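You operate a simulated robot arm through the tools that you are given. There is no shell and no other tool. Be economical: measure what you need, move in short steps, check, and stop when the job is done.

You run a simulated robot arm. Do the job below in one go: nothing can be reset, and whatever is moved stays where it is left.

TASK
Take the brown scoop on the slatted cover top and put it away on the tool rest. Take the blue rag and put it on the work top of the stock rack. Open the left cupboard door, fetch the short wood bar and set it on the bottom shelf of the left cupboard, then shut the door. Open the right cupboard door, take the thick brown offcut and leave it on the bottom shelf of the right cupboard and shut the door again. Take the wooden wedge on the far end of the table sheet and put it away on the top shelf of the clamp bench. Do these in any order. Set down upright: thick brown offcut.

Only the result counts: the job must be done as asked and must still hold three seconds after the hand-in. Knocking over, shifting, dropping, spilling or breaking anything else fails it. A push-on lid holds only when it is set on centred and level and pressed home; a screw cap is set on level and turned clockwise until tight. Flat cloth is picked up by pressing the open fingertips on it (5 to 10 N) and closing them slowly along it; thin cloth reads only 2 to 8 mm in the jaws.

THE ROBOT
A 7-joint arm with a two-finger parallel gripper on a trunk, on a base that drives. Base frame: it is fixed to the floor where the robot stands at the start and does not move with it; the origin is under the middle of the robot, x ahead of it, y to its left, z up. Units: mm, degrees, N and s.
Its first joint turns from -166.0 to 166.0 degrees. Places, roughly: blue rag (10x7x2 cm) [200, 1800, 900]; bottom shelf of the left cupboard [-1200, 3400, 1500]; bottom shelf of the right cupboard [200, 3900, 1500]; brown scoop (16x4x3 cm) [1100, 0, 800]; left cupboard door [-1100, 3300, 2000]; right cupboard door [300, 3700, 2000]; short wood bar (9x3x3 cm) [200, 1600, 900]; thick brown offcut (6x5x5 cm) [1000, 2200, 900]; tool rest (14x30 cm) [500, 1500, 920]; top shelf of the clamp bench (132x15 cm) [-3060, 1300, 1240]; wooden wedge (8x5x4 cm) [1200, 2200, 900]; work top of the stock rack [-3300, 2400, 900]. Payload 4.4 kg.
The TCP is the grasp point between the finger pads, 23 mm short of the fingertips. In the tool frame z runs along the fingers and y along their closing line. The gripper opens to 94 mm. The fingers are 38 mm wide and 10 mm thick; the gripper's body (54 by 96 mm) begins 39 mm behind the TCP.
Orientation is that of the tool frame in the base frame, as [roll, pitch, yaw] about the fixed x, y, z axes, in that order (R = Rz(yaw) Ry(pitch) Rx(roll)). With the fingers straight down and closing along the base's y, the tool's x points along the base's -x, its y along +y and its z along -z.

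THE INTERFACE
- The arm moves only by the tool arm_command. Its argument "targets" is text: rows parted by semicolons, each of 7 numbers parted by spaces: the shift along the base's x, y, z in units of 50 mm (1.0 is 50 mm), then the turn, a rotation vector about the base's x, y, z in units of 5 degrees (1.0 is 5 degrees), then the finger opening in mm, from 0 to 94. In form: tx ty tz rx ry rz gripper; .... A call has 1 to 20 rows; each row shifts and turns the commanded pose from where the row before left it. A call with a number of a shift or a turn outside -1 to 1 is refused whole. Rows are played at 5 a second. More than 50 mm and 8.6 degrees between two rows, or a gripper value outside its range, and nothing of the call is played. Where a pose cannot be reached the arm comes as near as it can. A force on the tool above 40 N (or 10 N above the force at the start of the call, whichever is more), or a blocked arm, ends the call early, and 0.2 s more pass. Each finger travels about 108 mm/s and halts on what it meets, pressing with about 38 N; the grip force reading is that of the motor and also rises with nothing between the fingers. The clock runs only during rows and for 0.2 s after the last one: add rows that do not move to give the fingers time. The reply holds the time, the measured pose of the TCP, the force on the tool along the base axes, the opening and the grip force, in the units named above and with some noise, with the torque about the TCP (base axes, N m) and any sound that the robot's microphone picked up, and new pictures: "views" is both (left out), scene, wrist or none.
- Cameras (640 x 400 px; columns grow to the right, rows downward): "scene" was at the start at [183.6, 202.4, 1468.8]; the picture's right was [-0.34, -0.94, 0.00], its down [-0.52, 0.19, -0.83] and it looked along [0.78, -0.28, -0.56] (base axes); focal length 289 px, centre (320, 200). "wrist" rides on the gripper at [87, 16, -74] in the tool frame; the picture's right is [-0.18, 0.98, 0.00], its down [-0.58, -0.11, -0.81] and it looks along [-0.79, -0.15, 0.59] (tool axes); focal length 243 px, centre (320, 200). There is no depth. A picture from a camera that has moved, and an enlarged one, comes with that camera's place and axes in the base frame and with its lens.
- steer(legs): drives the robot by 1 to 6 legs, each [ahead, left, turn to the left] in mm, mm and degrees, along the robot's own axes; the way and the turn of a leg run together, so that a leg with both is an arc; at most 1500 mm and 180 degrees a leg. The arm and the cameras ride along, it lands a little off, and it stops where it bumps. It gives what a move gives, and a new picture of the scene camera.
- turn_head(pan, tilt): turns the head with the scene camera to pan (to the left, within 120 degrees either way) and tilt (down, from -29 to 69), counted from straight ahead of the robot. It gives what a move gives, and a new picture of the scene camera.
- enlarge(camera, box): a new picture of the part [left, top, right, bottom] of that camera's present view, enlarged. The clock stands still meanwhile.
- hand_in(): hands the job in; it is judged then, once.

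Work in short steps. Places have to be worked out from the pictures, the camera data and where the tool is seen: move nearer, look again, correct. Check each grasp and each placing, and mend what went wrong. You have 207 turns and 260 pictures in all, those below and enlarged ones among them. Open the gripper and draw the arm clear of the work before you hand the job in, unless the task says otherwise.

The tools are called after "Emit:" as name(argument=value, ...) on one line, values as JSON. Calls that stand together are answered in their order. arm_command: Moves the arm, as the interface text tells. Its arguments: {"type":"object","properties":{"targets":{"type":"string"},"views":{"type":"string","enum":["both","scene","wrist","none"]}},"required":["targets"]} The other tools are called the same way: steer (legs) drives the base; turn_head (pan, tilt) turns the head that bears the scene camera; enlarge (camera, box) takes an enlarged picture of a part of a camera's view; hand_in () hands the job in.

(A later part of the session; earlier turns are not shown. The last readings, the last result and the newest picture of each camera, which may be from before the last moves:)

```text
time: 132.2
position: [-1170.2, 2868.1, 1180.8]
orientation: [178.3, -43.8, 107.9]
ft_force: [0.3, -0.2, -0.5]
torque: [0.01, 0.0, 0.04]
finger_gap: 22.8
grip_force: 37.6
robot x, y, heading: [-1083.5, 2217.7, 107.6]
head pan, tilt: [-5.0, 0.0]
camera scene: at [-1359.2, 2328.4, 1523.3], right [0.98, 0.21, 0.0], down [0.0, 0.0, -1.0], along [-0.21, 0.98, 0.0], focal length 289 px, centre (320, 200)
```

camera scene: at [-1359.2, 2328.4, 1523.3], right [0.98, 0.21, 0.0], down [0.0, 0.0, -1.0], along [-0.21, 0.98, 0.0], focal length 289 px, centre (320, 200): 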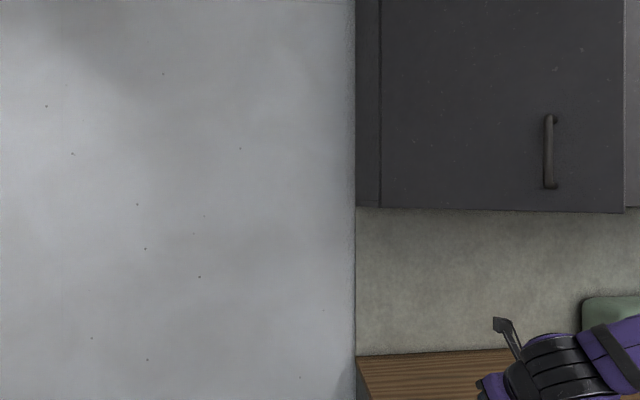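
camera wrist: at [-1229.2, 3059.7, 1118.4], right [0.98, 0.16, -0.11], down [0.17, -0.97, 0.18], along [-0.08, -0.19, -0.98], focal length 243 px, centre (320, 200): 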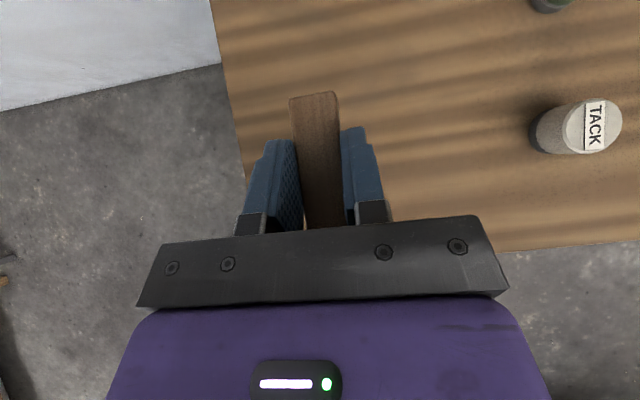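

I raise another 100 mm, then drive right, keeping the gripper under the door's edge.

Emit:
arm_command(targets="0 0 1 0 0 0 15;0 0 1 0 0 0 15;.2 -.6 0 0 0 0 15;.2 -.6 0 0 0 0 15;0 0 0 0 0 0 15", views="none")

Emit:
steer(legs=[[0, -520, 0.5]])

```text
time: 133.4
position: [-1153.9, 2810.9, 1279.4]
orientation: [178.3, -43.8, 108.0]
ft_force: [0.5, 0.1, 0.4]
torque: [-0.03, -0.01, -0.01]
finger_gap: 23.0
grip_force: 37.3
robot x, y, heading: [-1087.4, 2218.4, 107.4]
head pan, tilt: [-5.0, 0.0]
```

```text
time: 135.8
position: [-794.3, 2912.6, 1279.5]
orientation: [178.2, -43.9, 101.9]
ft_force: [0.4, 0.0, -1.2]
torque: [-0.03, 0.0, 0.0]
finger_gap: 22.7
grip_force: 38.4
robot x, y, heading: [-790.7, 2314.0, 101.4]
head pan, tilt: [-5.0, 0.0]
stopped in leg 1: the robot was blocked; the commanded pose is now the measured one
camera scene: at [-1049.6, 2453.9, 1523.3], right [0.99, 0.11, 0.0], down [0.0, 0.0, -1.0], along [-0.11, 0.99, 0.0], focal length 289 px, centre (320, 200)
```

scene: 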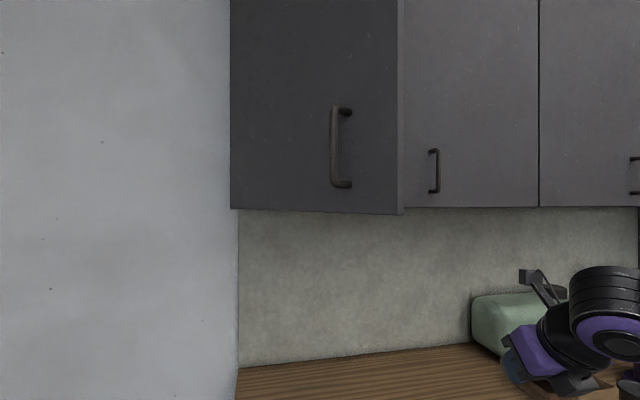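

Rear corner met the table, so I go ahead first, then right.

Emit:
steer(legs=[[30, 60, 6], [140, 0, 0], [0, -230, 0]])

```text
time: 139.0
position: [-742.2, 3129.2, 1279.2]
orientation: [178.3, -43.9, 107.7]
ft_force: [0.5, 0.1, -0.2]
torque: [0.0, 0.01, 0.03]
finger_gap: 22.9
grip_force: 38.1
robot x, y, heading: [-681.3, 2532.9, 107.2]
head pan, tilt: [-5.0, 0.0]
camera scene: at [-950.8, 2646.1, 1523.3], right [0.98, 0.21, 0.0], down [0.0, 0.0, -1.0], along [-0.21, 0.98, 0.0], focal length 289 px, centre (320, 200)
```

scene: 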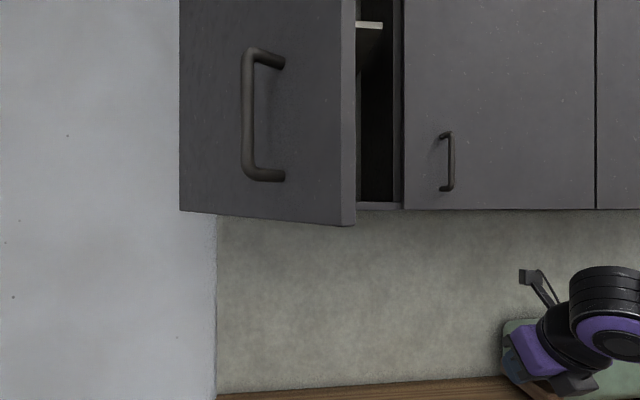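

Door is ~57° open; the compartment spans u≈-308…169 with a middle shelf near z 2040. I move left to u≈60, then raise in front of the opening.

Emit:
arm_command(targets="-.764 -.248 0 0 0 0 15;-.764 -.248 0 0 0 0 15;-.764 -.248 0 0 0 0 15;-.764 -.248 0 0 0 0 15;-.764 -.248 0 0 0 0 15;0 0 .9 0 0 0 15;0 0 .9 0 0 0 15;0 0 .9 0 0 0 15;0 0 .9 0 0 0 15;0 0 .9 0 0 0 15;0 0 .9 0 0 0 15;0 0 .9 0 0 0 15;0 0 .9 0 0 0 15;0 0 0 0 0 0 15", views="both")

```text
time: 142.0
position: [-932.6, 3069.0, 1641.1]
orientation: [178.3, -44.0, 107.7]
ft_force: [-0.1, 0.4, -0.5]
torque: [0.02, 0.0, 0.01]
finger_gap: 23.0
grip_force: 37.6
robot x, y, heading: [-677.3, 2529.5, 107.1]
head pan, tilt: [-5.0, 0.0]
camera scene: at [-950.8, 2646.1, 1523.3], right [0.98, 0.21, 0.0], down [0.0, 0.0, -1.0], along [-0.21, 0.98, 0.0], focal length 289 px, centre (320, 200)
camera wrist: at [-923.2, 3083.1, 1754.6], right [0.98, 0.15, -0.11], down [0.17, -0.97, 0.18], along [-0.08, -0.19, -0.98], focal length 243 px, centre (320, 200)
```

scene: 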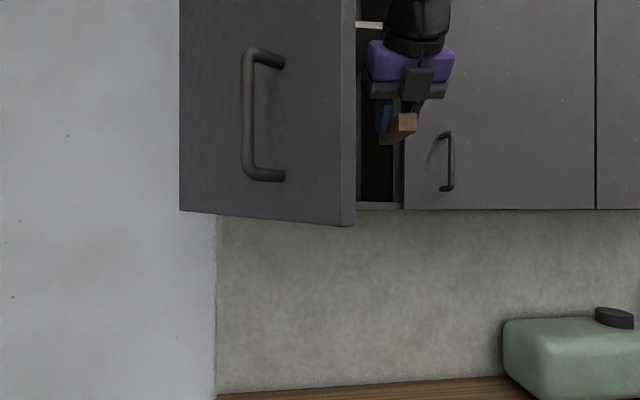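
wrist: 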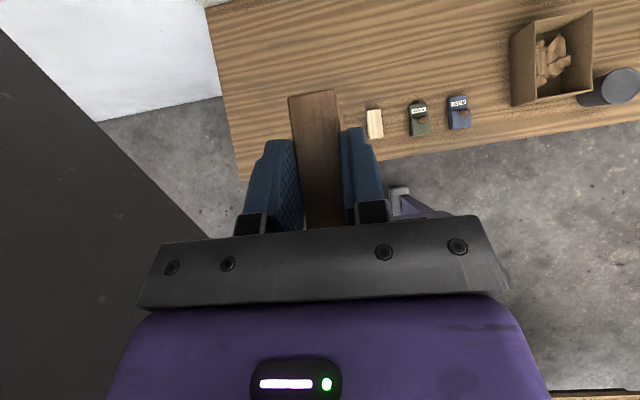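

Well lined up. I move the bar into the compartment.

Emit:
arm_command(targets="-.31 .88 0 0 0 0 15;-.31 .88 0 0 0 0 15;-.31 .88 0 0 0 0 15;-.31 .88 0 0 0 0 15;-.31 .88 0 0 0 0 15;-.31 .88 0 0 0 0 15;0 0 0 0 0 0 15", views="both")

```text
time: 143.6
position: [-1027.4, 3333.1, 1639.5]
orientation: [178.4, -43.8, 107.7]
ft_force: [-0.1, -0.5, 0.7]
torque: [0.0, 0.0, 0.03]
finger_gap: 22.8
grip_force: 37.6
robot x, y, heading: [-678.2, 2533.7, 107.1]
head pan, tilt: [-5.0, 0.0]
camera scene: at [-951.0, 2646.4, 1523.3], right [0.98, 0.21, 0.0], down [0.0, 0.0, -1.0], along [-0.21, 0.98, 0.0], focal length 289 px, centre (320, 200)
camera wrist: at [-1017.4, 3348.3, 1752.6], right [0.98, 0.15, -0.11], down [0.17, -0.97, 0.18], along [-0.08, -0.19, -0.98], focal length 243 px, centre (320, 200)
```

scene: 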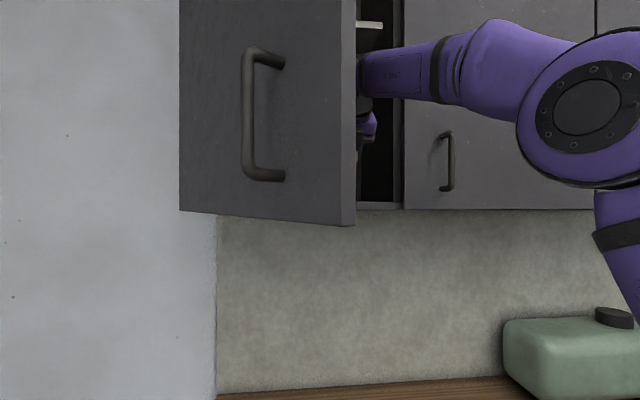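
wrist: 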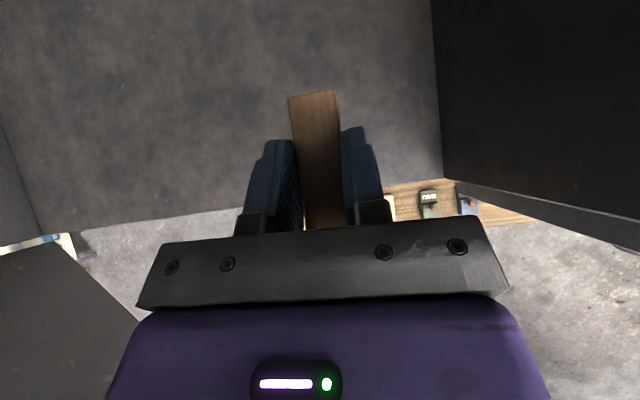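

The shelf is empty beneath. I go 55 mm deeper and lower gently to contact.

Emit:
arm_command(targets="-.34 1.04 0 0 0 0 15;0 0 -.6 0 0 0 15", views="none")

Emit:
arm_command(targets="-.33 .93 0 0 0 0 15;0 0 -.7 0 0 0 15;0 0 -.4 0 0 0 15;0 0 -.1 0 0 0 15;0 0 -.1 0 0 0 15;0 0 -.1 0 0 0 15;0 0 -.1 0 0 0 15;0 0 -.1 0 0 0 15;0 0 -.1 0 0 0 15;0 0 -.1 0 0 0 15;0 0 -.1 0 0 0 15;0 0 -.1 0 0 0 15", views="both")

```text
refused: 1.04 is not a number from -1 to 1
```

```text
time: 146.1
position: [-1041.6, 3376.7, 1550.3]
orientation: [178.5, -44.7, 107.5]
ft_force: [0.0, 0.4, 3.6]
torque: [-0.23, -0.01, 0.03]
finger_gap: 23.0
grip_force: 38.1
robot x, y, heading: [-682.4, 2534.5, 106.9]
head pan, tilt: [-5.0, 0.0]
stopped in row 12: the force on the tool passed its limit at 47 N (the readings are from after the stop); the commanded pose is now the measured one
camera scene: at [-950.9, 2646.1, 1523.3], right [0.98, 0.21, 0.0], down [0.0, 0.0, -1.0], along [-0.21, 0.98, 0.0], focal length 289 px, centre (320, 200)
camera wrist: at [-1030.6, 3389.1, 1664.1], right [0.98, 0.15, -0.11], down [0.17, -0.97, 0.16], along [-0.08, -0.18, -0.98], focal length 243 px, centre (320, 200)
```

scene: 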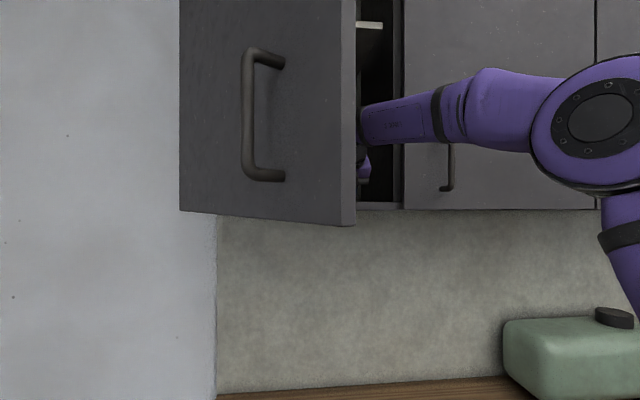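
wrist: 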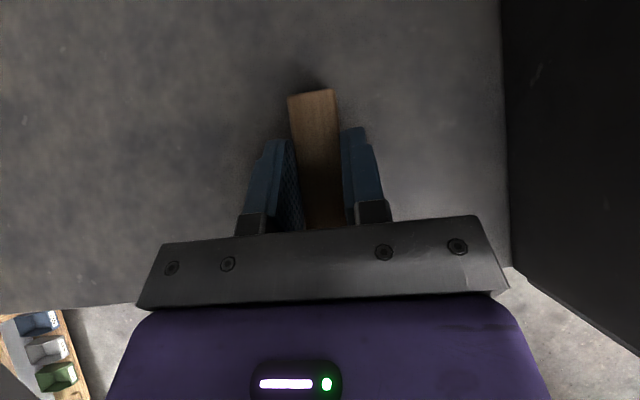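

Bar is down on the shelf (≈z 1519). I release, rise a little and withdraw.

Emit:
arm_command(targets="0 0 .02 0 0 0 30;0 0 0 0 0 0 42;0 0 0 0 0 0 42;0 0 .6 0 0 0 42;0 0 .8 0 0 0 42;0 0 .6 0 0 0 42;0 0 0 0 0 0 42", views="wrist")

```text
time: 147.7
position: [-1043.1, 3378.1, 1648.0]
orientation: [178.5, -44.6, 107.4]
ft_force: [1.0, 0.0, 0.8]
torque: [0.0, 0.02, 0.0]
finger_gap: 42.2
grip_force: 0.0
robot x, y, heading: [-677.6, 2533.4, 107.2]
head pan, tilt: [-5.0, 0.0]
camera wrist: at [-1031.3, 3390.0, 1761.9], right [0.98, 0.15, -0.11], down [0.17, -0.97, 0.16], along [-0.08, -0.18, -0.98], focal length 243 px, centre (320, 200)
```

wrist: 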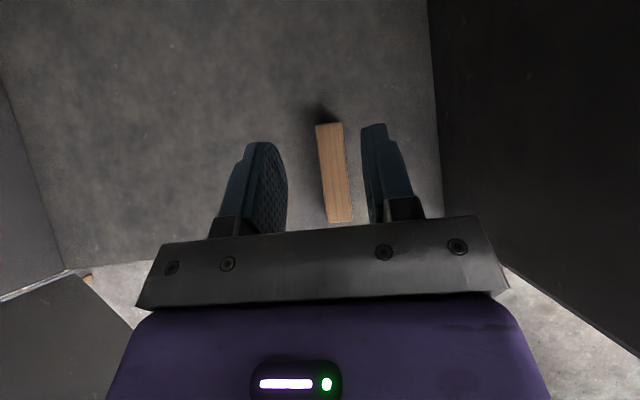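

The bar lies inside, behind the shelf edge. I withdraw straight back and lower below the door.

Emit:
arm_command(targets=".29 -.894 0 0 0 0 42;.29 -.894 0 0 0 0 42;.29 -.894 0 0 0 0 42;.29 -.894 0 0 0 0 42;.29 -.894 0 0 0 0 42;.29 -.894 0 0 0 0 42;.29 -.894 0 0 0 0 20;0 0 -.98 0 0 0 5;0 0 -.98 0 0 0 5;0 0 -.98 0 0 0 5;0 0 -.98 0 0 0 5;0 0 -.98 0 0 0 5;0 0 -.98 0 0 0 5;0 0 -.98 0 0 0 5;0 0 -.98 0 0 0 5;0 0 -.9 0 0 0 5;0 0 0 0 0 0 5", views="scene")

```text
time: 151.3
position: [-945.4, 3065.8, 1209.5]
orientation: [178.4, -44.6, 107.4]
ft_force: [-0.1, -0.6, -0.3]
torque: [0.01, -0.01, 0.03]
finger_gap: 4.9
grip_force: 0.1
robot x, y, heading: [-676.7, 2533.1, 106.8]
head pan, tilt: [-5.0, 0.0]
camera scene: at [-950.8, 2646.1, 1523.3], right [0.98, 0.21, 0.0], down [0.0, 0.0, -1.0], along [-0.21, 0.98, 0.0], focal length 289 px, centre (320, 200)
```

scene: 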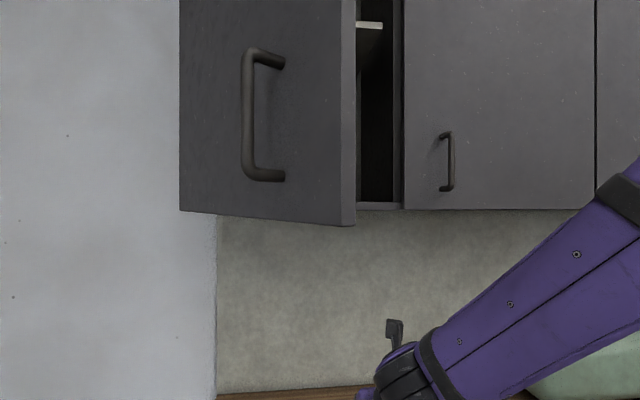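

I drive left under the open door and back a little to get on its outer side.

Emit:
steer(legs=[[0, 430, 0.5], [-150, 0, 0]])

```text
time: 154.9
position: [-1321.3, 2791.5, 1211.0]
orientation: [178.5, -44.7, 107.9]
ft_force: [-0.5, -0.3, -0.1]
torque: [0.01, 0.02, -0.05]
finger_gap: 4.7
grip_force: 0.0
robot x, y, heading: [-1054.3, 2262.9, 107.6]
head pan, tilt: [-5.0, 0.0]
camera scene: at [-1324.2, 2371.9, 1523.3], right [0.98, 0.22, 0.0], down [0.0, 0.0, -1.0], along [-0.22, 0.98, 0.0], focal length 289 px, centre (320, 200)
```

scene: 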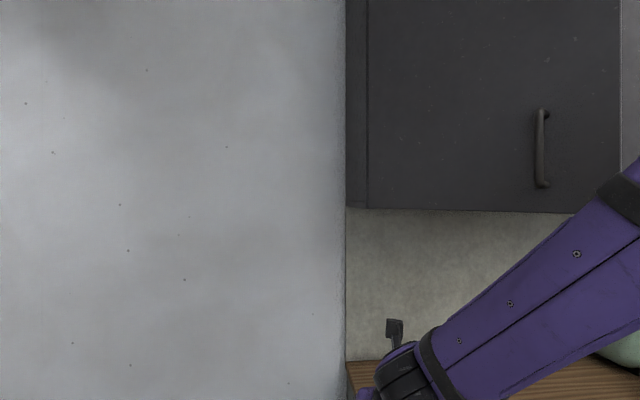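

I move right to just outside the door face, then rise to z≈1730 (above the handle).

Emit:
arm_command(targets=".795 .258 0 0 0 0 5;.795 .258 0 0 0 0 5;.795 .258 0 0 0 0 5;.795 .258 0 0 0 0 5;.795 .258 0 0 0 0 5;0 0 .945 0 0 0 5;0 0 .945 0 0 0 5;0 0 .945 0 0 0 5;0 0 .945 0 0 0 5;0 0 .945 0 0 0 5;0 0 .945 0 0 0 5;0 0 .945 0 0 0 5;0 0 .945 0 0 0 5;0 0 .945 0 0 0 5;0 0 .945 0 0 0 5;0 0 .945 0 0 0 5;0 0 0 0 0 0 5", views="both")

```text
time: 158.6
position: [-1141.2, 2881.9, 1751.9]
orientation: [178.6, -44.6, 108.0]
ft_force: [-0.1, 0.1, -0.1]
torque: [0.01, 0.02, 0.04]
finger_gap: 5.2
grip_force: 0.1
out of reach, approached as far as the arm can: row 1, 2, 3, 4
robot x, y, heading: [-1050.2, 2263.8, 107.4]
head pan, tilt: [-5.0, 0.0]
camera scene: at [-1324.2, 2371.9, 1523.3], right [0.98, 0.22, 0.0], down [0.0, 0.0, -1.0], along [-0.22, 0.98, 0.0], focal length 289 px, centre (320, 200)
camera wrist: at [-1131.1, 2893.7, 1865.2], right [0.98, 0.16, -0.11], down [0.18, -0.97, 0.16], along [-0.08, -0.18, -0.98], focal length 243 px, centre (320, 200)
```

scene: 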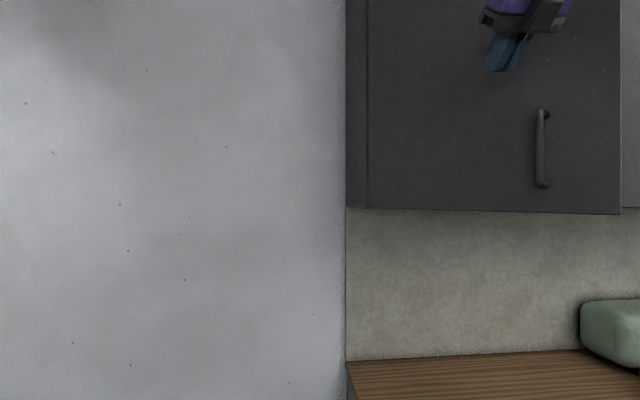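
wrist: 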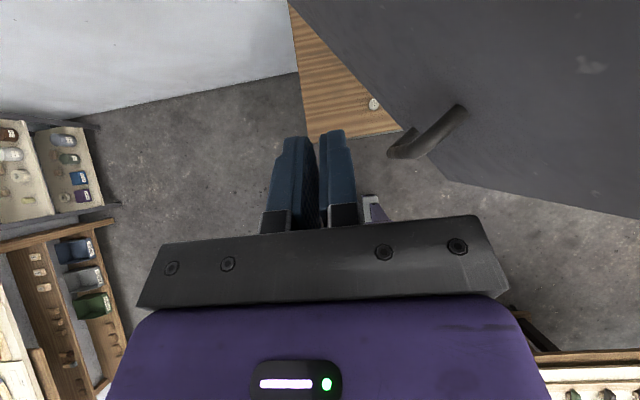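

Tool is on the outer face side. I push the door along its closing arc.

Emit:
arm_command(targets=".372 .604 0 0 0 0 5;.43 .447 0 0 0 0 5;.43 .447 0 0 0 0 5;.341 .516 0 0 0 0 5;.341 .516 0 0 0 0 5;.25 .567 0 0 0 0 5;.25 .567 0 0 0 0 5;0 0 0 0 0 0 5", views="scene")

```text
time: 160.3
position: [-1019.0, 3066.1, 1754.9]
orientation: [178.5, -44.6, 107.9]
ft_force: [1.1, 1.0, -0.6]
torque: [-0.02, 0.03, 0.03]
finger_gap: 5.2
grip_force: 0.1
robot x, y, heading: [-1049.5, 2263.5, 107.4]
head pan, tilt: [-5.0, 0.0]
camera scene: at [-1324.1, 2372.0, 1523.3], right [0.98, 0.22, 0.0], down [0.0, 0.0, -1.0], along [-0.22, 0.98, 0.0], focal length 289 px, centre (320, 200)
```

scene: 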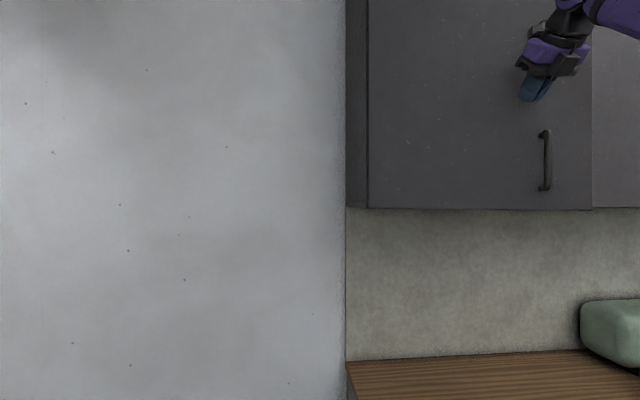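

Door follows. I drive the base ahead 100 mm (tool keeps pushing) and then finish with the arm.

Emit:
steer(legs=[[110, 0, 0.5]])

```text
time: 161.5
position: [-1059.1, 3169.0, 1756.0]
orientation: [178.6, -44.8, 108.3]
ft_force: [-0.6, 0.6, 0.1]
torque: [0.03, 0.01, 0.02]
finger_gap: 5.0
grip_force: 0.1
robot x, y, heading: [-1079.6, 2364.9, 108.1]
head pan, tilt: [-5.0, 0.0]
camera scene: at [-1358.2, 2473.4, 1523.3], right [0.97, 0.22, 0.0], down [0.0, 0.0, -1.0], along [-0.22, 0.97, 0.0], focal length 289 px, centre (320, 200)
```

scene: 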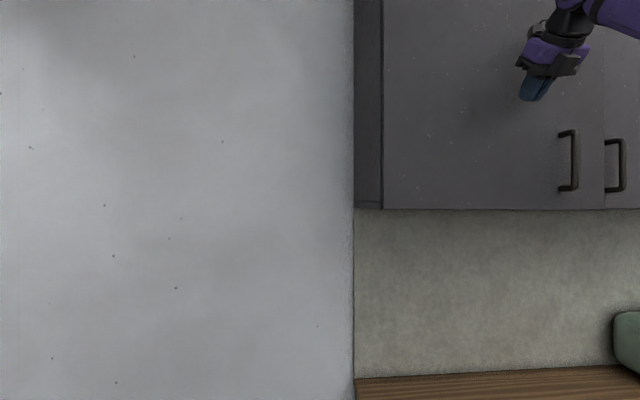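

Nearly shut. I keep pushing until contact force shows it closed.

Emit:
arm_command(targets=".03 .43 0 0 0 0 5;.03 .43 0 0 0 0 5;.03 .43 0 0 0 0 5;-.06 .19 0 0 0 0 5;-.06 .19 0 0 0 0 5;-.06 .19 0 0 0 0 5;-.06 .19 0 0 0 0 5;-.06 .19 0 0 0 0 5", views="scene")

```text
time: 163.3
position: [-1071.3, 3242.5, 1734.7]
orientation: [178.4, -44.9, 108.2]
ft_force: [10.8, -23.8, 9.6]
torque: [0.19, 0.04, 0.02]
finger_gap: 3.7
grip_force: 0.1
out of reach, approached as far as the arm can: row 3, 4, 5, 6, 7, 8
robot x, y, heading: [-1083.2, 2365.3, 108.0]
head pan, tilt: [-5.0, 0.0]
camera scene: at [-1357.2, 2470.9, 1523.7], right [0.97, 0.22, 0.0], down [0.0, 0.0, -1.0], along [-0.22, 0.97, 0.0], focal length 289 px, centre (320, 200)
```

scene: 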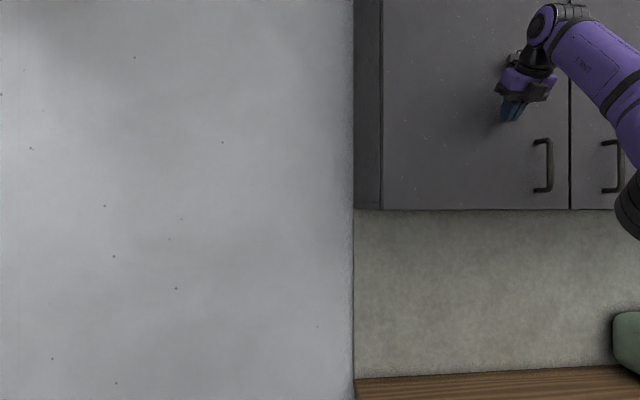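

The door is flush and took 26 N of push, so it is shut. I retract and lower the arm for driving to the right cupboard.

Emit:
arm_command(targets=".29 -.89 0 0 0 0 5;.29 -.89 0 0 0 0 5;.29 -.89 0 0 0 0 5;.29 -.89 0 0 0 0 5;.29 -.89 0 0 0 0 5;.29 -.89 0 0 0 0 5;0 0 -.95 0 0 0 40;0 0 -.95 0 0 0 40;0 0 -.95 0 0 0 40;0 0 -.95 0 0 0 40;0 0 -.95 0 0 0 40;0 0 -.95 0 0 0 40;0 0 -.95 0 0 0 40;0 0 0 0 0 0 40", views="scene")

```text
time: 166.3
position: [-984.6, 2979.7, 1401.4]
orientation: [178.5, -44.7, 108.2]
ft_force: [0.2, 0.4, 0.2]
torque: [0.01, 0.0, 0.0]
finger_gap: 40.2
grip_force: 0.1
robot x, y, heading: [-1086.2, 2365.1, 107.9]
head pan, tilt: [-5.0, 0.0]
camera scene: at [-1358.2, 2473.4, 1523.3], right [0.97, 0.22, 0.0], down [0.0, 0.0, -1.0], along [-0.22, 0.97, 0.0], focal length 289 px, centre (320, 200)
```

scene: 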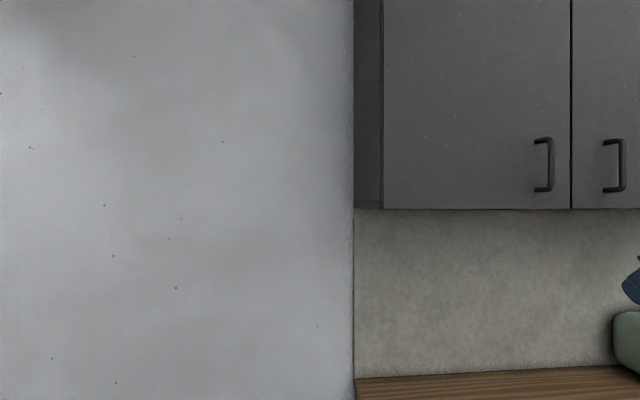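

Door 1 shut. I drive right along the aisle toward the right cupboard.

Emit:
steer(legs=[[40, 0, 0], [0, -1200, 0]])

Emit:
turn_head(pan=-15, tilt=-5)

```text
time: 172.9
position: [139.4, 3385.0, 1402.0]
orientation: [178.6, -44.7, 108.3]
ft_force: [-0.8, -0.8, -0.5]
torque: [0.0, 0.02, 0.01]
finger_gap: 40.0
grip_force: 0.2
robot x, y, heading: [38.1, 2771.4, 108.0]
head pan, tilt: [-5.0, 0.0]
camera scene: at [-235.4, 2878.7, 1523.3], right [0.97, 0.22, 0.0], down [0.0, 0.0, -1.0], along [-0.22, 0.97, 0.0], focal length 289 px, centre (320, 200)
```

scene: 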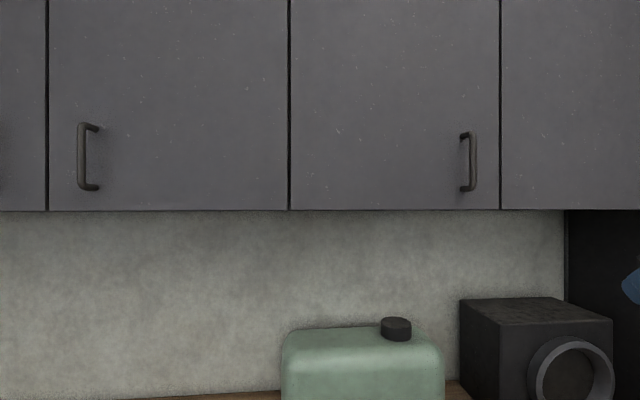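

```text
time: 173.6
position: [138.9, 3384.4, 1402.4]
orientation: [178.5, -44.7, 108.4]
ft_force: [-0.3, 0.6, 0.5]
torque: [0.03, -0.03, 0.0]
finger_gap: 40.0
grip_force: 0.0
robot x, y, heading: [38.4, 2772.5, 107.9]
head pan, tilt: [-15.0, -5.0]
camera scene: at [-219.8, 2878.3, 1531.1], right [1.0, 0.05, 0.0], down [0.0, 0.09, -1.0], along [-0.05, 0.99, 0.09], focal length 289 px, centre (320, 200)
```

scene: 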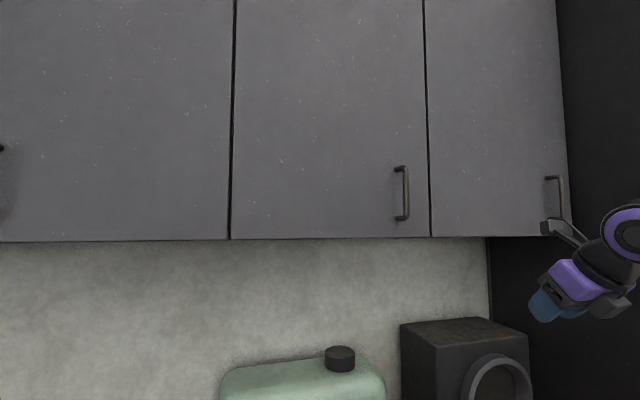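

Door 4 has its hinge at left (u≈1148) and handle at right (u≈1525), next to the tall cabinet. I check how far the tall cabinet sticks out.

Emit:
turn_head(pan=-50, tilt=15)

```text
time: 174.6
position: [138.3, 3384.9, 1401.9]
orientation: [178.5, -44.6, 108.3]
ft_force: [0.6, 0.7, 0.9]
torque: [-0.01, 0.01, -0.03]
finger_gap: 40.2
grip_force: 0.0
robot x, y, heading: [41.6, 2770.6, 107.9]
head pan, tilt: [-50.0, 15.0]
camera scene: at [-165.7, 2870.2, 1499.2], right [0.85, -0.53, 0.0], down [-0.14, -0.22, -0.97], along [0.51, 0.82, -0.26], focal length 289 px, centre (320, 200)
```

scene: 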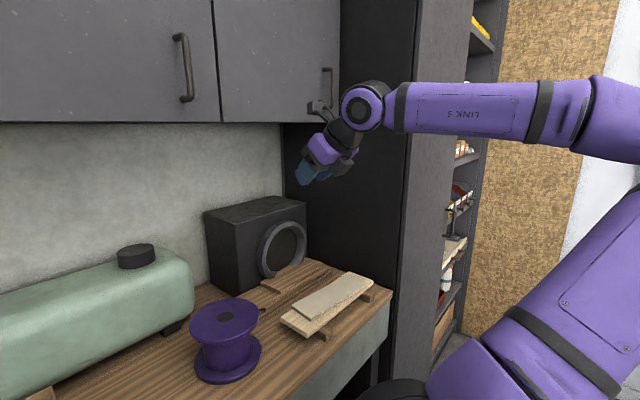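

The tall cabinet front is at n≈3135, about level with the counter front, so I can stand before the door. I move the arm left first so it won't meet the cabinet, then drive right.

Emit:
arm_command(targets="-.93 -.302 0 0 0 0 40;-.93 -.302 0 0 0 0 40;-.93 -.302 0 0 0 0 40;-.93 -.302 0 0 0 0 40;-.93 -.302 0 0 0 0 40;-.93 -.302 0 0 0 0 40;0 0 0 0 0 0 40", views="scene")

```text
time: 176.2
position: [-140.9, 3299.0, 1405.4]
orientation: [178.7, -44.7, 108.2]
ft_force: [0.2, 0.2, -0.6]
torque: [-0.03, -0.01, 0.02]
finger_gap: 40.1
grip_force: 0.1
robot x, y, heading: [40.6, 2771.4, 107.8]
head pan, tilt: [-50.0, 15.0]
camera scene: at [-165.6, 2870.1, 1499.2], right [0.85, -0.53, 0.0], down [-0.14, -0.22, -0.97], along [0.51, 0.82, -0.26], focal length 289 px, centre (320, 200)
```

scene: 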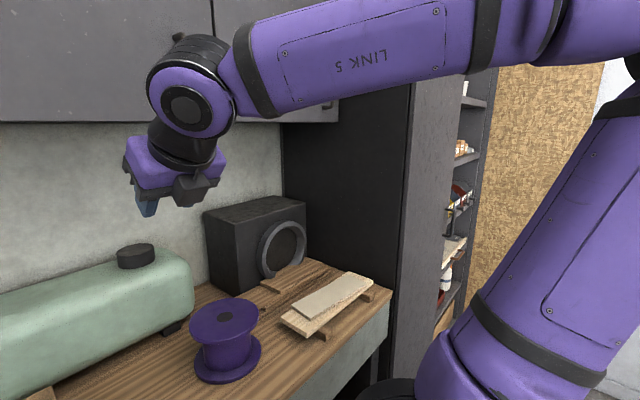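

Now drive right 640 mm.

Emit:
steer(legs=[[-10, 0, 0], [0, -640, 0]])

Emit:
turn_head(pan=0, tilt=-5)

```text
time: 180.0
position: [465.9, 3480.5, 1406.4]
orientation: [178.4, -44.8, 107.5]
ft_force: [-1.3, 0.1, 0.1]
torque: [-0.01, 0.01, -0.04]
finger_gap: 39.9
grip_force: 0.0
robot x, y, heading: [639.5, 2947.8, 107.4]
head pan, tilt: [-50.0, 15.0]
camera scene: at [434.3, 3051.9, 1499.2], right [0.84, -0.54, 0.0], down [-0.14, -0.22, -0.97], along [0.52, 0.81, -0.26], focal length 289 px, centre (320, 200)
```

scene: 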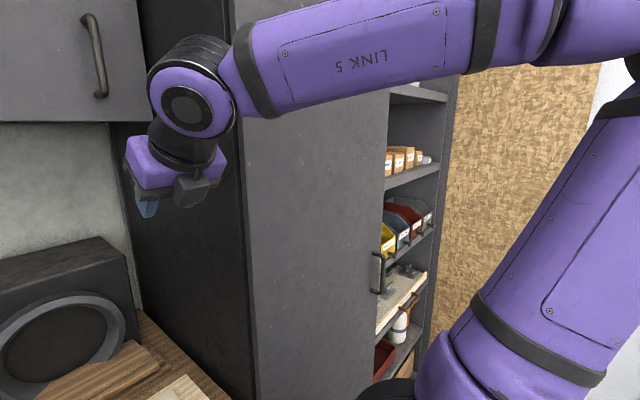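

```text
time: 181.2
position: [465.4, 3480.7, 1406.5]
orientation: [178.5, -44.7, 107.6]
ft_force: [0.6, -0.5, 0.1]
torque: [0.0, 0.0, 0.03]
finger_gap: 39.8
grip_force: 0.1
robot x, y, heading: [639.0, 2952.3, 107.3]
head pan, tilt: [0.0, -5.0]
camera scene: at [357.8, 3057.0, 1531.1], right [0.96, 0.29, 0.0], down [-0.03, 0.08, -1.0], along [-0.29, 0.95, 0.09], focal length 289 px, centre (320, 200)
```

scene: 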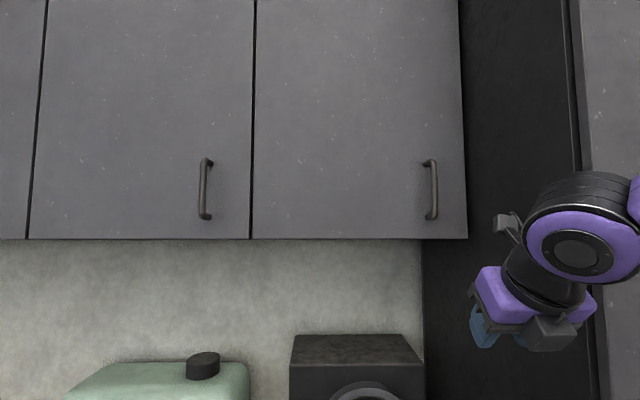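

Triangulated handle of door 4: ≈(410, 3730), z 1549–1676. I level the tool in front of it.

Emit:
arm_command(targets="-.039 .298 .458 .951 .309 0 45;-.039 .298 .458 .951 .309 0 45;-.039 .298 .458 .951 .309 0 45;-.039 .298 .458 .951 .309 0 45;-.039 .298 .458 .951 .309 0 45;-.039 .298 .458 .951 .309 0 45;-.039 .298 .458 .951 .309 0 45;-.039 .298 .458 .951 .309 0 45;-.039 .298 .458 .951 .309 0 45;0 0 0 0 0 0 45", views="both")

```text
time: 183.4
position: [451.5, 3615.4, 1610.4]
orientation: [-142.2, -89.5, 68.4]
ft_force: [-0.1, -0.1, -0.6]
torque: [0.03, 0.03, 0.02]
finger_gap: 44.9
grip_force: 0.0
robot x, y, heading: [634.9, 2952.6, 107.5]
head pan, tilt: [0.0, -5.0]
camera scene: at [357.6, 3056.9, 1531.1], right [0.96, 0.29, 0.0], down [-0.03, 0.08, -1.0], along [-0.29, 0.95, 0.09], focal length 289 px, centre (320, 200)
camera wrist: at [487.2, 3548.8, 1696.9], right [0.94, 0.27, -0.19], down [0.12, -0.81, -0.58], along [-0.31, 0.52, -0.8], focal length 243 px, centre (320, 200)
```

scene: 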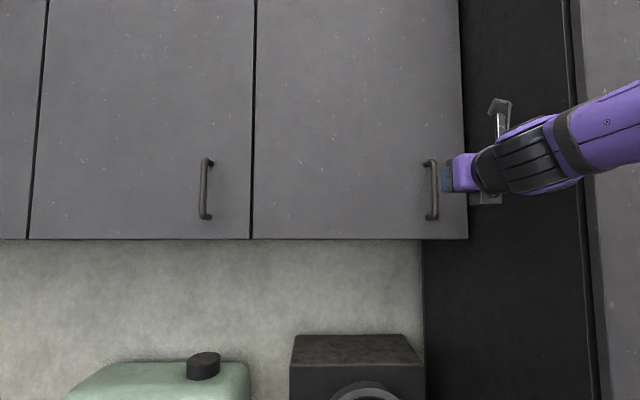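
wrist: 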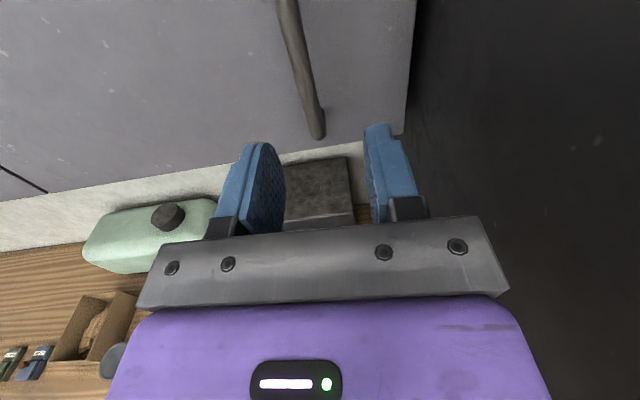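

Aligned within 8 mm. I advance to straddle the handle and close.

Emit:
arm_command(targets="-.265 .664 0 0 0 0 45;-.265 .664 0 0 0 0 45;-.265 .664 0 0 0 0 45;0 0 0 0 0 0 45;0 0 0 0 0 0 25;0 0 0 0 0 0 5;0 0 0 0 0 0 5;0 0 0 0 0 0 5", views="both")

```text
time: 185.2
position: [410.7, 3714.3, 1610.9]
orientation: [-145.1, -89.6, 71.1]
ft_force: [8.1, 3.2, -0.8]
torque: [0.66, -1.32, 0.0]
finger_gap: 13.5
grip_force: 45.1
robot x, y, heading: [637.3, 2949.9, 107.4]
head pan, tilt: [0.0, -5.0]
camera scene: at [358.3, 3057.2, 1531.2], right [0.96, 0.29, 0.0], down [-0.03, 0.08, -1.0], along [-0.29, 0.95, 0.09], focal length 289 px, centre (320, 200)
camera wrist: at [445.3, 3648.6, 1697.5], right [0.94, 0.27, -0.19], down [0.12, -0.81, -0.58], along [-0.31, 0.52, -0.8], focal length 243 px, centre (320, 200)
```

scene: 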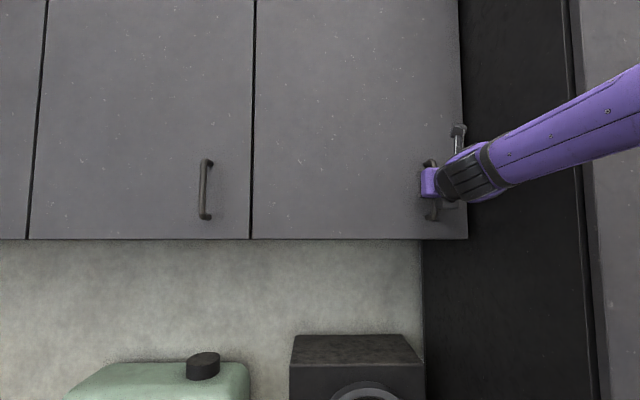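
wrist: 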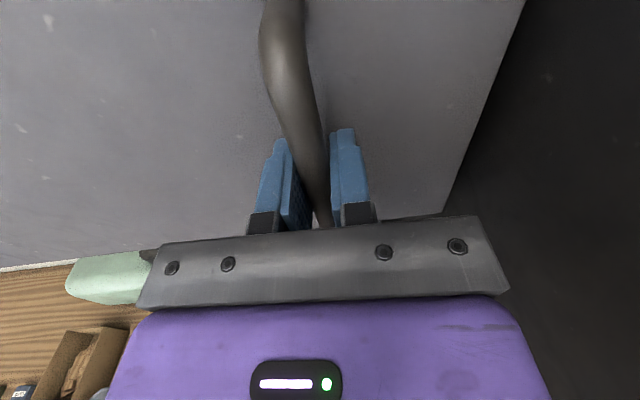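

Gripped. I pull along the arc from the earlier fit (R 385) in 4° steps.

Emit:
arm_command(targets=".1 -.529 0 0 0 -.8 5;.064 -.532 0 0 0 -.8 5;.026 -.538 0 0 0 -.8 5;-.012 -.538 0 0 0 -.8 5;-.051 -.536 0 0 0 -.8 5;-.086 -.531 0 0 0 -.8 5;-.125 -.522 0 0 0 -.8 5;-.159 -.514 0 0 0 -.8 5", views="scene")

```text
time: 186.4
position: [415.4, 3584.7, 1610.8]
orientation: [-168.7, -89.3, 75.5]
ft_force: [3.7, 1.1, -2.7]
torque: [0.44, -0.66, -0.22]
finger_gap: 13.7
grip_force: 45.5
robot x, y, heading: [639.6, 2948.9, 107.3]
head pan, tilt: [0.0, -5.0]
stopped in row 6: the force on the tool passed its limit at 41 N (the readings are from after the stop); the commanded pose is now the measured one
camera scene: at [358.1, 3057.3, 1531.1], right [0.96, 0.29, 0.0], down [-0.03, 0.08, -1.0], along [-0.29, 0.95, 0.09], focal length 289 px, centre (320, 200)
```

scene: 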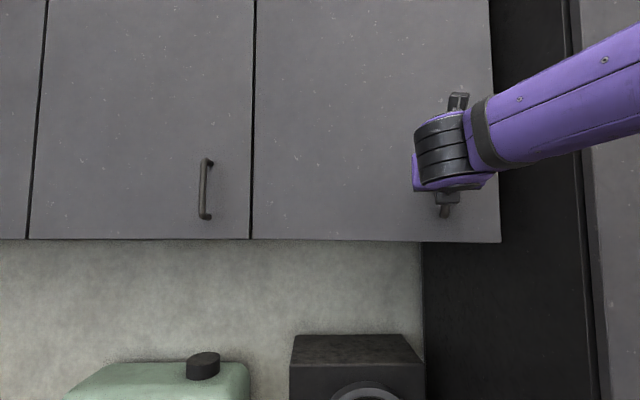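

About 20° open; transient force only. I continue with half steps.

Emit:
arm_command(targets="-.043 -.265 0 0 0 -.4 5;-.043 -.265 0 0 0 -.4 5;-.062 -.261 0 0 0 -.4 5;-.062 -.261 0 0 0 -.4 5;-.08 -.257 0 0 0 -.4 5;-.08 -.257 0 0 0 -.4 5;-.097 -.25 0 0 0 -.4 5;-.097 -.25 0 0 0 -.4 5;-.115 -.243 0 0 0 -.4 5;-.115 -.243 0 0 0 -.4 5;-.132 -.235 0 0 0 -.4 5;-.132 -.235 0 0 0 -.4 5;-.147 -.225 0 0 0 -.4 5;-.147 -.225 0 0 0 -.4 5;-.164 -.214 0 0 0 -.4 5;-.164 -.214 0 0 0 -.4 5", views="scene")

```text
time: 188.5
position: [383.5, 3469.4, 1610.6]
orientation: [-164.2, -89.3, 53.0]
ft_force: [14.2, -5.6, -0.1]
torque: [-0.87, -0.68, 0.0]
finger_gap: 14.0
grip_force: 44.7
robot x, y, heading: [638.1, 2946.1, 107.5]
head pan, tilt: [0.0, -5.0]
stopped in row 10: the force on the tool passed its limit at 43 N (the readings are from after the stop); the commanded pose is now the measured one
camera scene: at [359.3, 3056.6, 1531.3], right [0.96, 0.29, 0.0], down [-0.03, 0.08, -1.0], along [-0.29, 0.95, 0.09], focal length 289 px, centre (320, 200)
```

scene: 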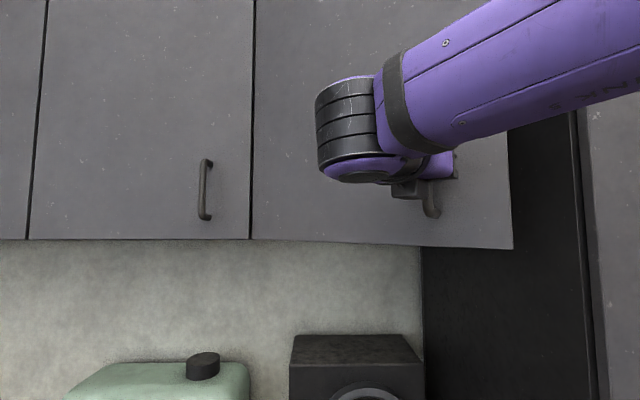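

Refit: hinge (1135, 3452), R 406. Continue pulling with small steps.

Emit:
arm_command(targets="-.15 -.32 0 0 0 -.5 5;-.165 -.314 0 0 0 -.5 5;-.178 -.306 0 0 0 -.5 5;-.191 -.298 0 0 0 -.5 5;-.204 -.289 0 0 0 -.5 5;-.216 -.28 0 0 0 -.5 5;-.228 -.27 0 0 0 -.5 5;-.239 -.261 0 0 0 -.5 5", views="scene")

```text
time: 190.2
position: [301.3, 3350.8, 1609.8]
orientation: [-165.4, -89.1, 40.3]
ft_force: [-13.8, 19.5, 0.2]
torque: [-0.67, -0.86, -0.25]
finger_gap: 13.8
grip_force: 45.1
robot x, y, heading: [638.8, 2951.3, 106.9]
head pan, tilt: [0.0, -5.0]
stopped in row 8: the force on the tool passed its limit at 75 N (the readings are from after the stop); the commanded pose is now the measured one
camera scene: at [357.4, 3059.2, 1530.9], right [0.96, 0.29, 0.0], down [-0.03, 0.08, -1.0], along [-0.29, 0.95, 0.09], focal length 289 px, centre (320, 200)
```

scene: 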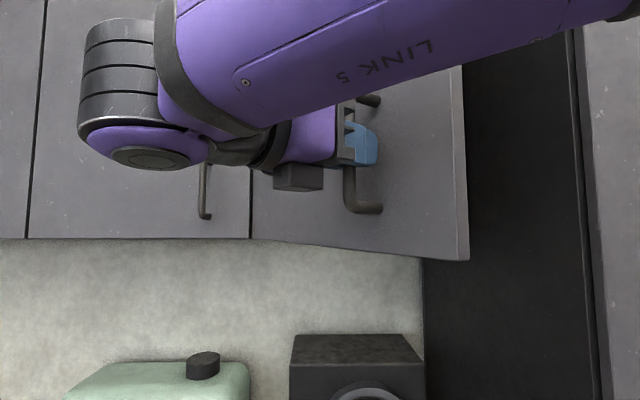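

The door is ~56° open. I release and back the fingers off the handle.

Emit:
arm_command(targets="0 0 0 0 0 0 30;0 0 0 0 0 0 60;0 0 0 0 0 0 60;-.3 -.4 0 0 0 0 60;-.3 -.4 0 0 0 0 60;0 0 0 0 0 0 60", views="both")

```text
time: 191.6
position: [271.7, 3307.4, 1612.2]
orientation: [-148.9, -89.1, 23.9]
ft_force: [-0.2, 0.1, 0.4]
torque: [0.01, -0.01, -0.02]
finger_gap: 60.1
grip_force: 0.1
robot x, y, heading: [637.0, 2950.2, 107.1]
head pan, tilt: [0.0, -5.0]
camera scene: at [357.8, 3056.9, 1531.1], right [0.96, 0.3, 0.0], down [-0.03, 0.08, -1.0], along [-0.29, 0.95, 0.09], focal length 289 px, centre (320, 200)
camera wrist: at [242.9, 3236.8, 1699.8], right [0.8, -0.57, -0.19], down [-0.56, -0.6, -0.57], along [0.21, 0.56, -0.8], focal length 243 px, centre (320, 200)
```

scene: 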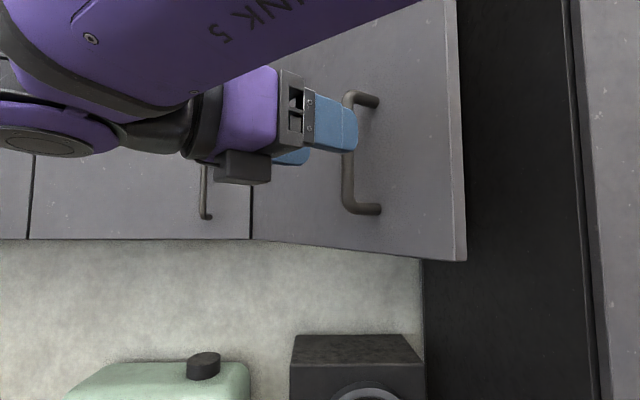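
wrist: 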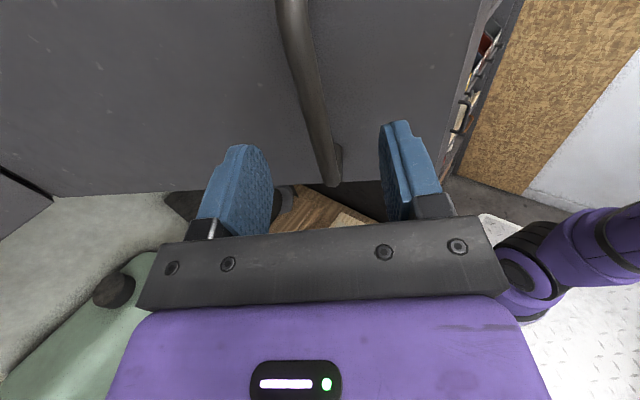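

Clear of the handle. I drive left 480 mm, then reconfigure the arm forward, right and down as I did before.

Emit:
steer(legs=[[0, 480, 0.5]])

```text
time: 194.4
position: [-197.9, 3153.9, 1612.4]
orientation: [-148.8, -89.0, 24.6]
ft_force: [0.5, -0.6, 0.4]
torque: [0.02, -0.02, -0.03]
finger_gap: 60.0
grip_force: 0.0
robot x, y, heading: [172.7, 2802.2, 108.0]
head pan, tilt: [0.0, -5.0]
camera scene: at [-108.2, 2906.0, 1531.1], right [0.95, 0.31, 0.0], down [-0.03, 0.08, -1.0], along [-0.31, 0.95, 0.09], focal length 289 px, centre (320, 200)
```

scene: 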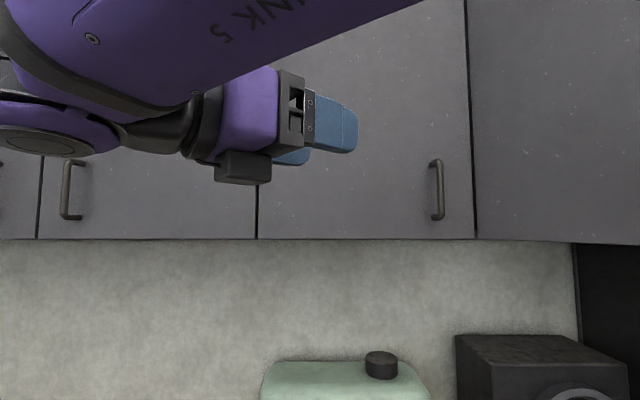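

Now the arm: forward, right while yawing back, then begin tilting down.

Emit:
arm_command(targets="-.278 .856 0 0 0 0 60;-.278 .856 0 0 0 0 60;-.278 .856 0 0 0 0 60;-.278 .856 0 0 0 0 60;.628 .204 0 0 0 1 60;.628 .204 0 0 0 1 60;.628 .204 0 0 0 1 60;.628 .204 0 0 0 1 60;.628 .204 0 0 0 1 60;.628 .204 0 0 0 1 60;.628 .204 0 0 0 1 60;.628 .204 0 0 0 1 60;.628 .204 0 0 0 1 60;.628 .204 0 0 0 1 60;.1 -.3 -.8 -.951 -.309 0 60;.1 -.3 -.8 -.951 -.309 0 60;.1 -.3 -.8 -.951 -.309 0 60;.1 -.3 -.8 -.951 -.309 0 60;.1 -.3 -.8 -.951 -.309 0 60;0 0 0 0 0 0 60", views="scene")

```text
time: 198.6
position: [83.3, 3352.2, 1410.7]
orientation: [178.9, -64.0, 106.8]
ft_force: [-0.4, -0.1, -0.6]
torque: [-0.01, 0.03, 0.0]
finger_gap: 60.0
grip_force: 0.0
robot x, y, heading: [171.3, 2800.3, 108.4]
head pan, tilt: [0.0, -5.0]
camera scene: at [-108.1, 2906.0, 1531.1], right [0.95, 0.31, 0.0], down [-0.03, 0.08, -1.0], along [-0.31, 0.95, 0.09], focal length 289 px, centre (320, 200)
```

scene: 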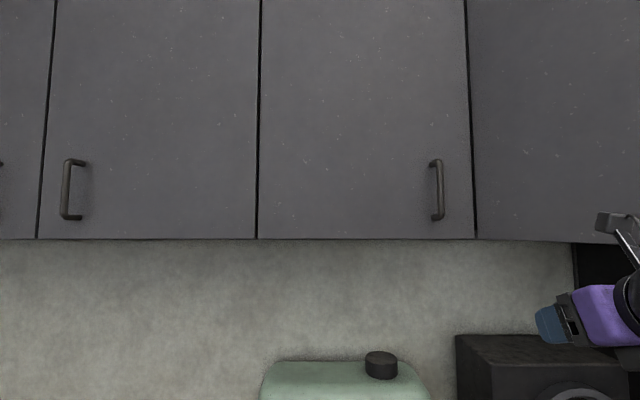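

I finish the tilt to 45° and begin swinging the arm clockwise around the robot toward the table side.

Emit:
arm_command(targets="0 0 -.7 -.951 -.309 0 60;0 0 -.7 -.951 -.309 0 60;0 0 -.7 -.951 -.309 0 60;0 0 -.7 -.951 -.309 0 60;.971 .111 0 0 0 -1 60;.977 .026 0 0 0 -1 60;.975 -.06 0 0 0 -1 60;.966 -.144 0 0 0 -1 60;.95 -.228 0 0 0 -1 60;.927 -.31 0 0 0 -1 60;.896 -.39 0 0 0 -1 60;.859 -.466 0 0 0 -1 60;.815 -.539 0 0 0 -1 60;.765 -.608 0 0 0 -1 60;.709 -.673 0 0 0 -1 60;.647 -.732 0 0 0 -1 60;.581 -.785 0 0 0 -1 60;.51 -.833 0 0 0 -1 60;0 0 0 0 0 0 60", views="wrist")

```text
time: 202.6
position: [660.2, 3081.9, 1285.5]
orientation: [178.3, -44.2, 37.3]
ft_force: [0.2, 0.6, -0.2]
torque: [0.04, -0.01, -0.03]
finger_gap: 60.1
grip_force: 0.1
out of reach, approached as far as the arm can: row 3, 4
robot x, y, heading: [175.1, 2800.4, 108.0]
head pan, tilt: [0.0, -5.0]
camera wrist: at [675.7, 3077.0, 1399.1], right [0.47, -0.87, -0.11], down [-0.86, -0.48, 0.17], along [-0.2, 0.01, -0.98], focal length 243 px, centre (320, 200)
```

wrist: 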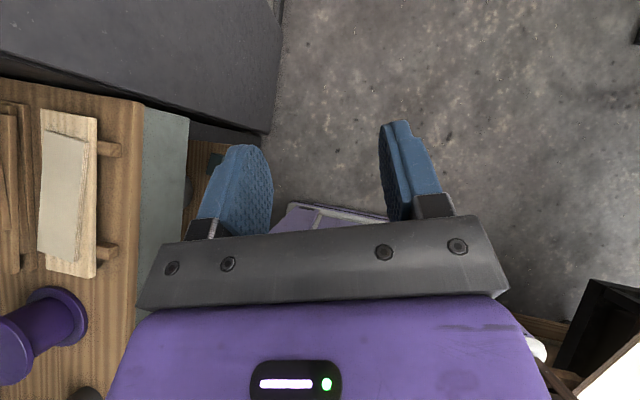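

Continue the swing over the table side, rising slightly.

Emit:
arm_command(targets=".436 -.874 0.1 0 0 -1 60;.358 -.9 .1 0 0 -1 60;.277 -.93 .1 0 0 -1 60;.195 -.95 .1 0 0 -1 60;.11 -.96 .1 0 0 -1 60;.026 -.97 .1 0 0 -1 60;-.06 -.97 .1 0 0 -1 60;-.144 -.96 .1 0 0 -1 60;-.228 -.95 0 0 0 -1 60;-.31 -.927 0 0 0 -1 60;-.39 -.896 0 0 0 -1 60;-.466 -.859 0 0 0 -1 60;-.539 -.815 0 0 0 -1 60;-.608 -.765 0 0 0 -1 60;0 0 0 0 0 0 60", views="wrist")

Emit:
turn_head(pan=-115, tilt=20)

```text
time: 205.8
position: [592.7, 2445.4, 1329.6]
orientation: [178.3, -44.3, -32.8]
ft_force: [0.1, -0.6, 0.1]
torque: [-0.02, 0.04, -0.01]
finger_gap: 59.9
grip_force: 0.1
robot x, y, heading: [174.5, 2802.2, 108.0]
head pan, tilt: [0.0, -5.0]
camera wrist: at [594.1, 2427.8, 1442.4], right [-0.66, -0.74, -0.11], down [-0.75, 0.64, 0.17], along [-0.06, 0.19, -0.98], focal length 243 px, centre (320, 200)
```

wrist: 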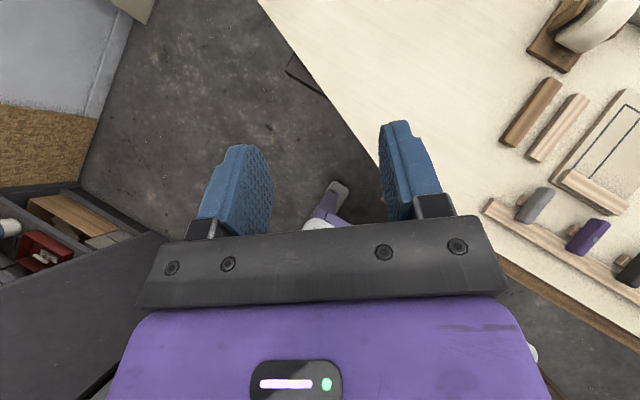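

```text
time: 207.8
position: [594.7, 2445.8, 1329.1]
orientation: [178.3, -44.3, -32.9]
ft_force: [-0.8, 0.4, -0.8]
torque: [0.01, 0.01, -0.01]
finger_gap: 60.0
grip_force: 0.0
robot x, y, heading: [173.7, 2803.8, 108.0]
head pan, tilt: [-115.0, 20.0]
camera scene: at [11.3, 2811.4, 1491.1], right [-0.12, -0.99, 0.0], down [-0.34, 0.04, -0.94], along [0.93, -0.11, -0.34], focal length 289 px, centre (320, 200)
```

scene: 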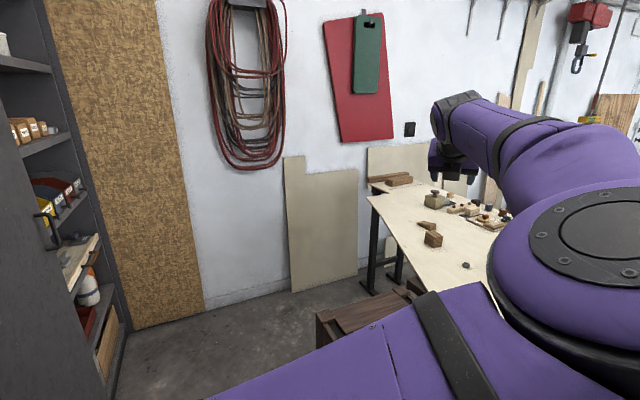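

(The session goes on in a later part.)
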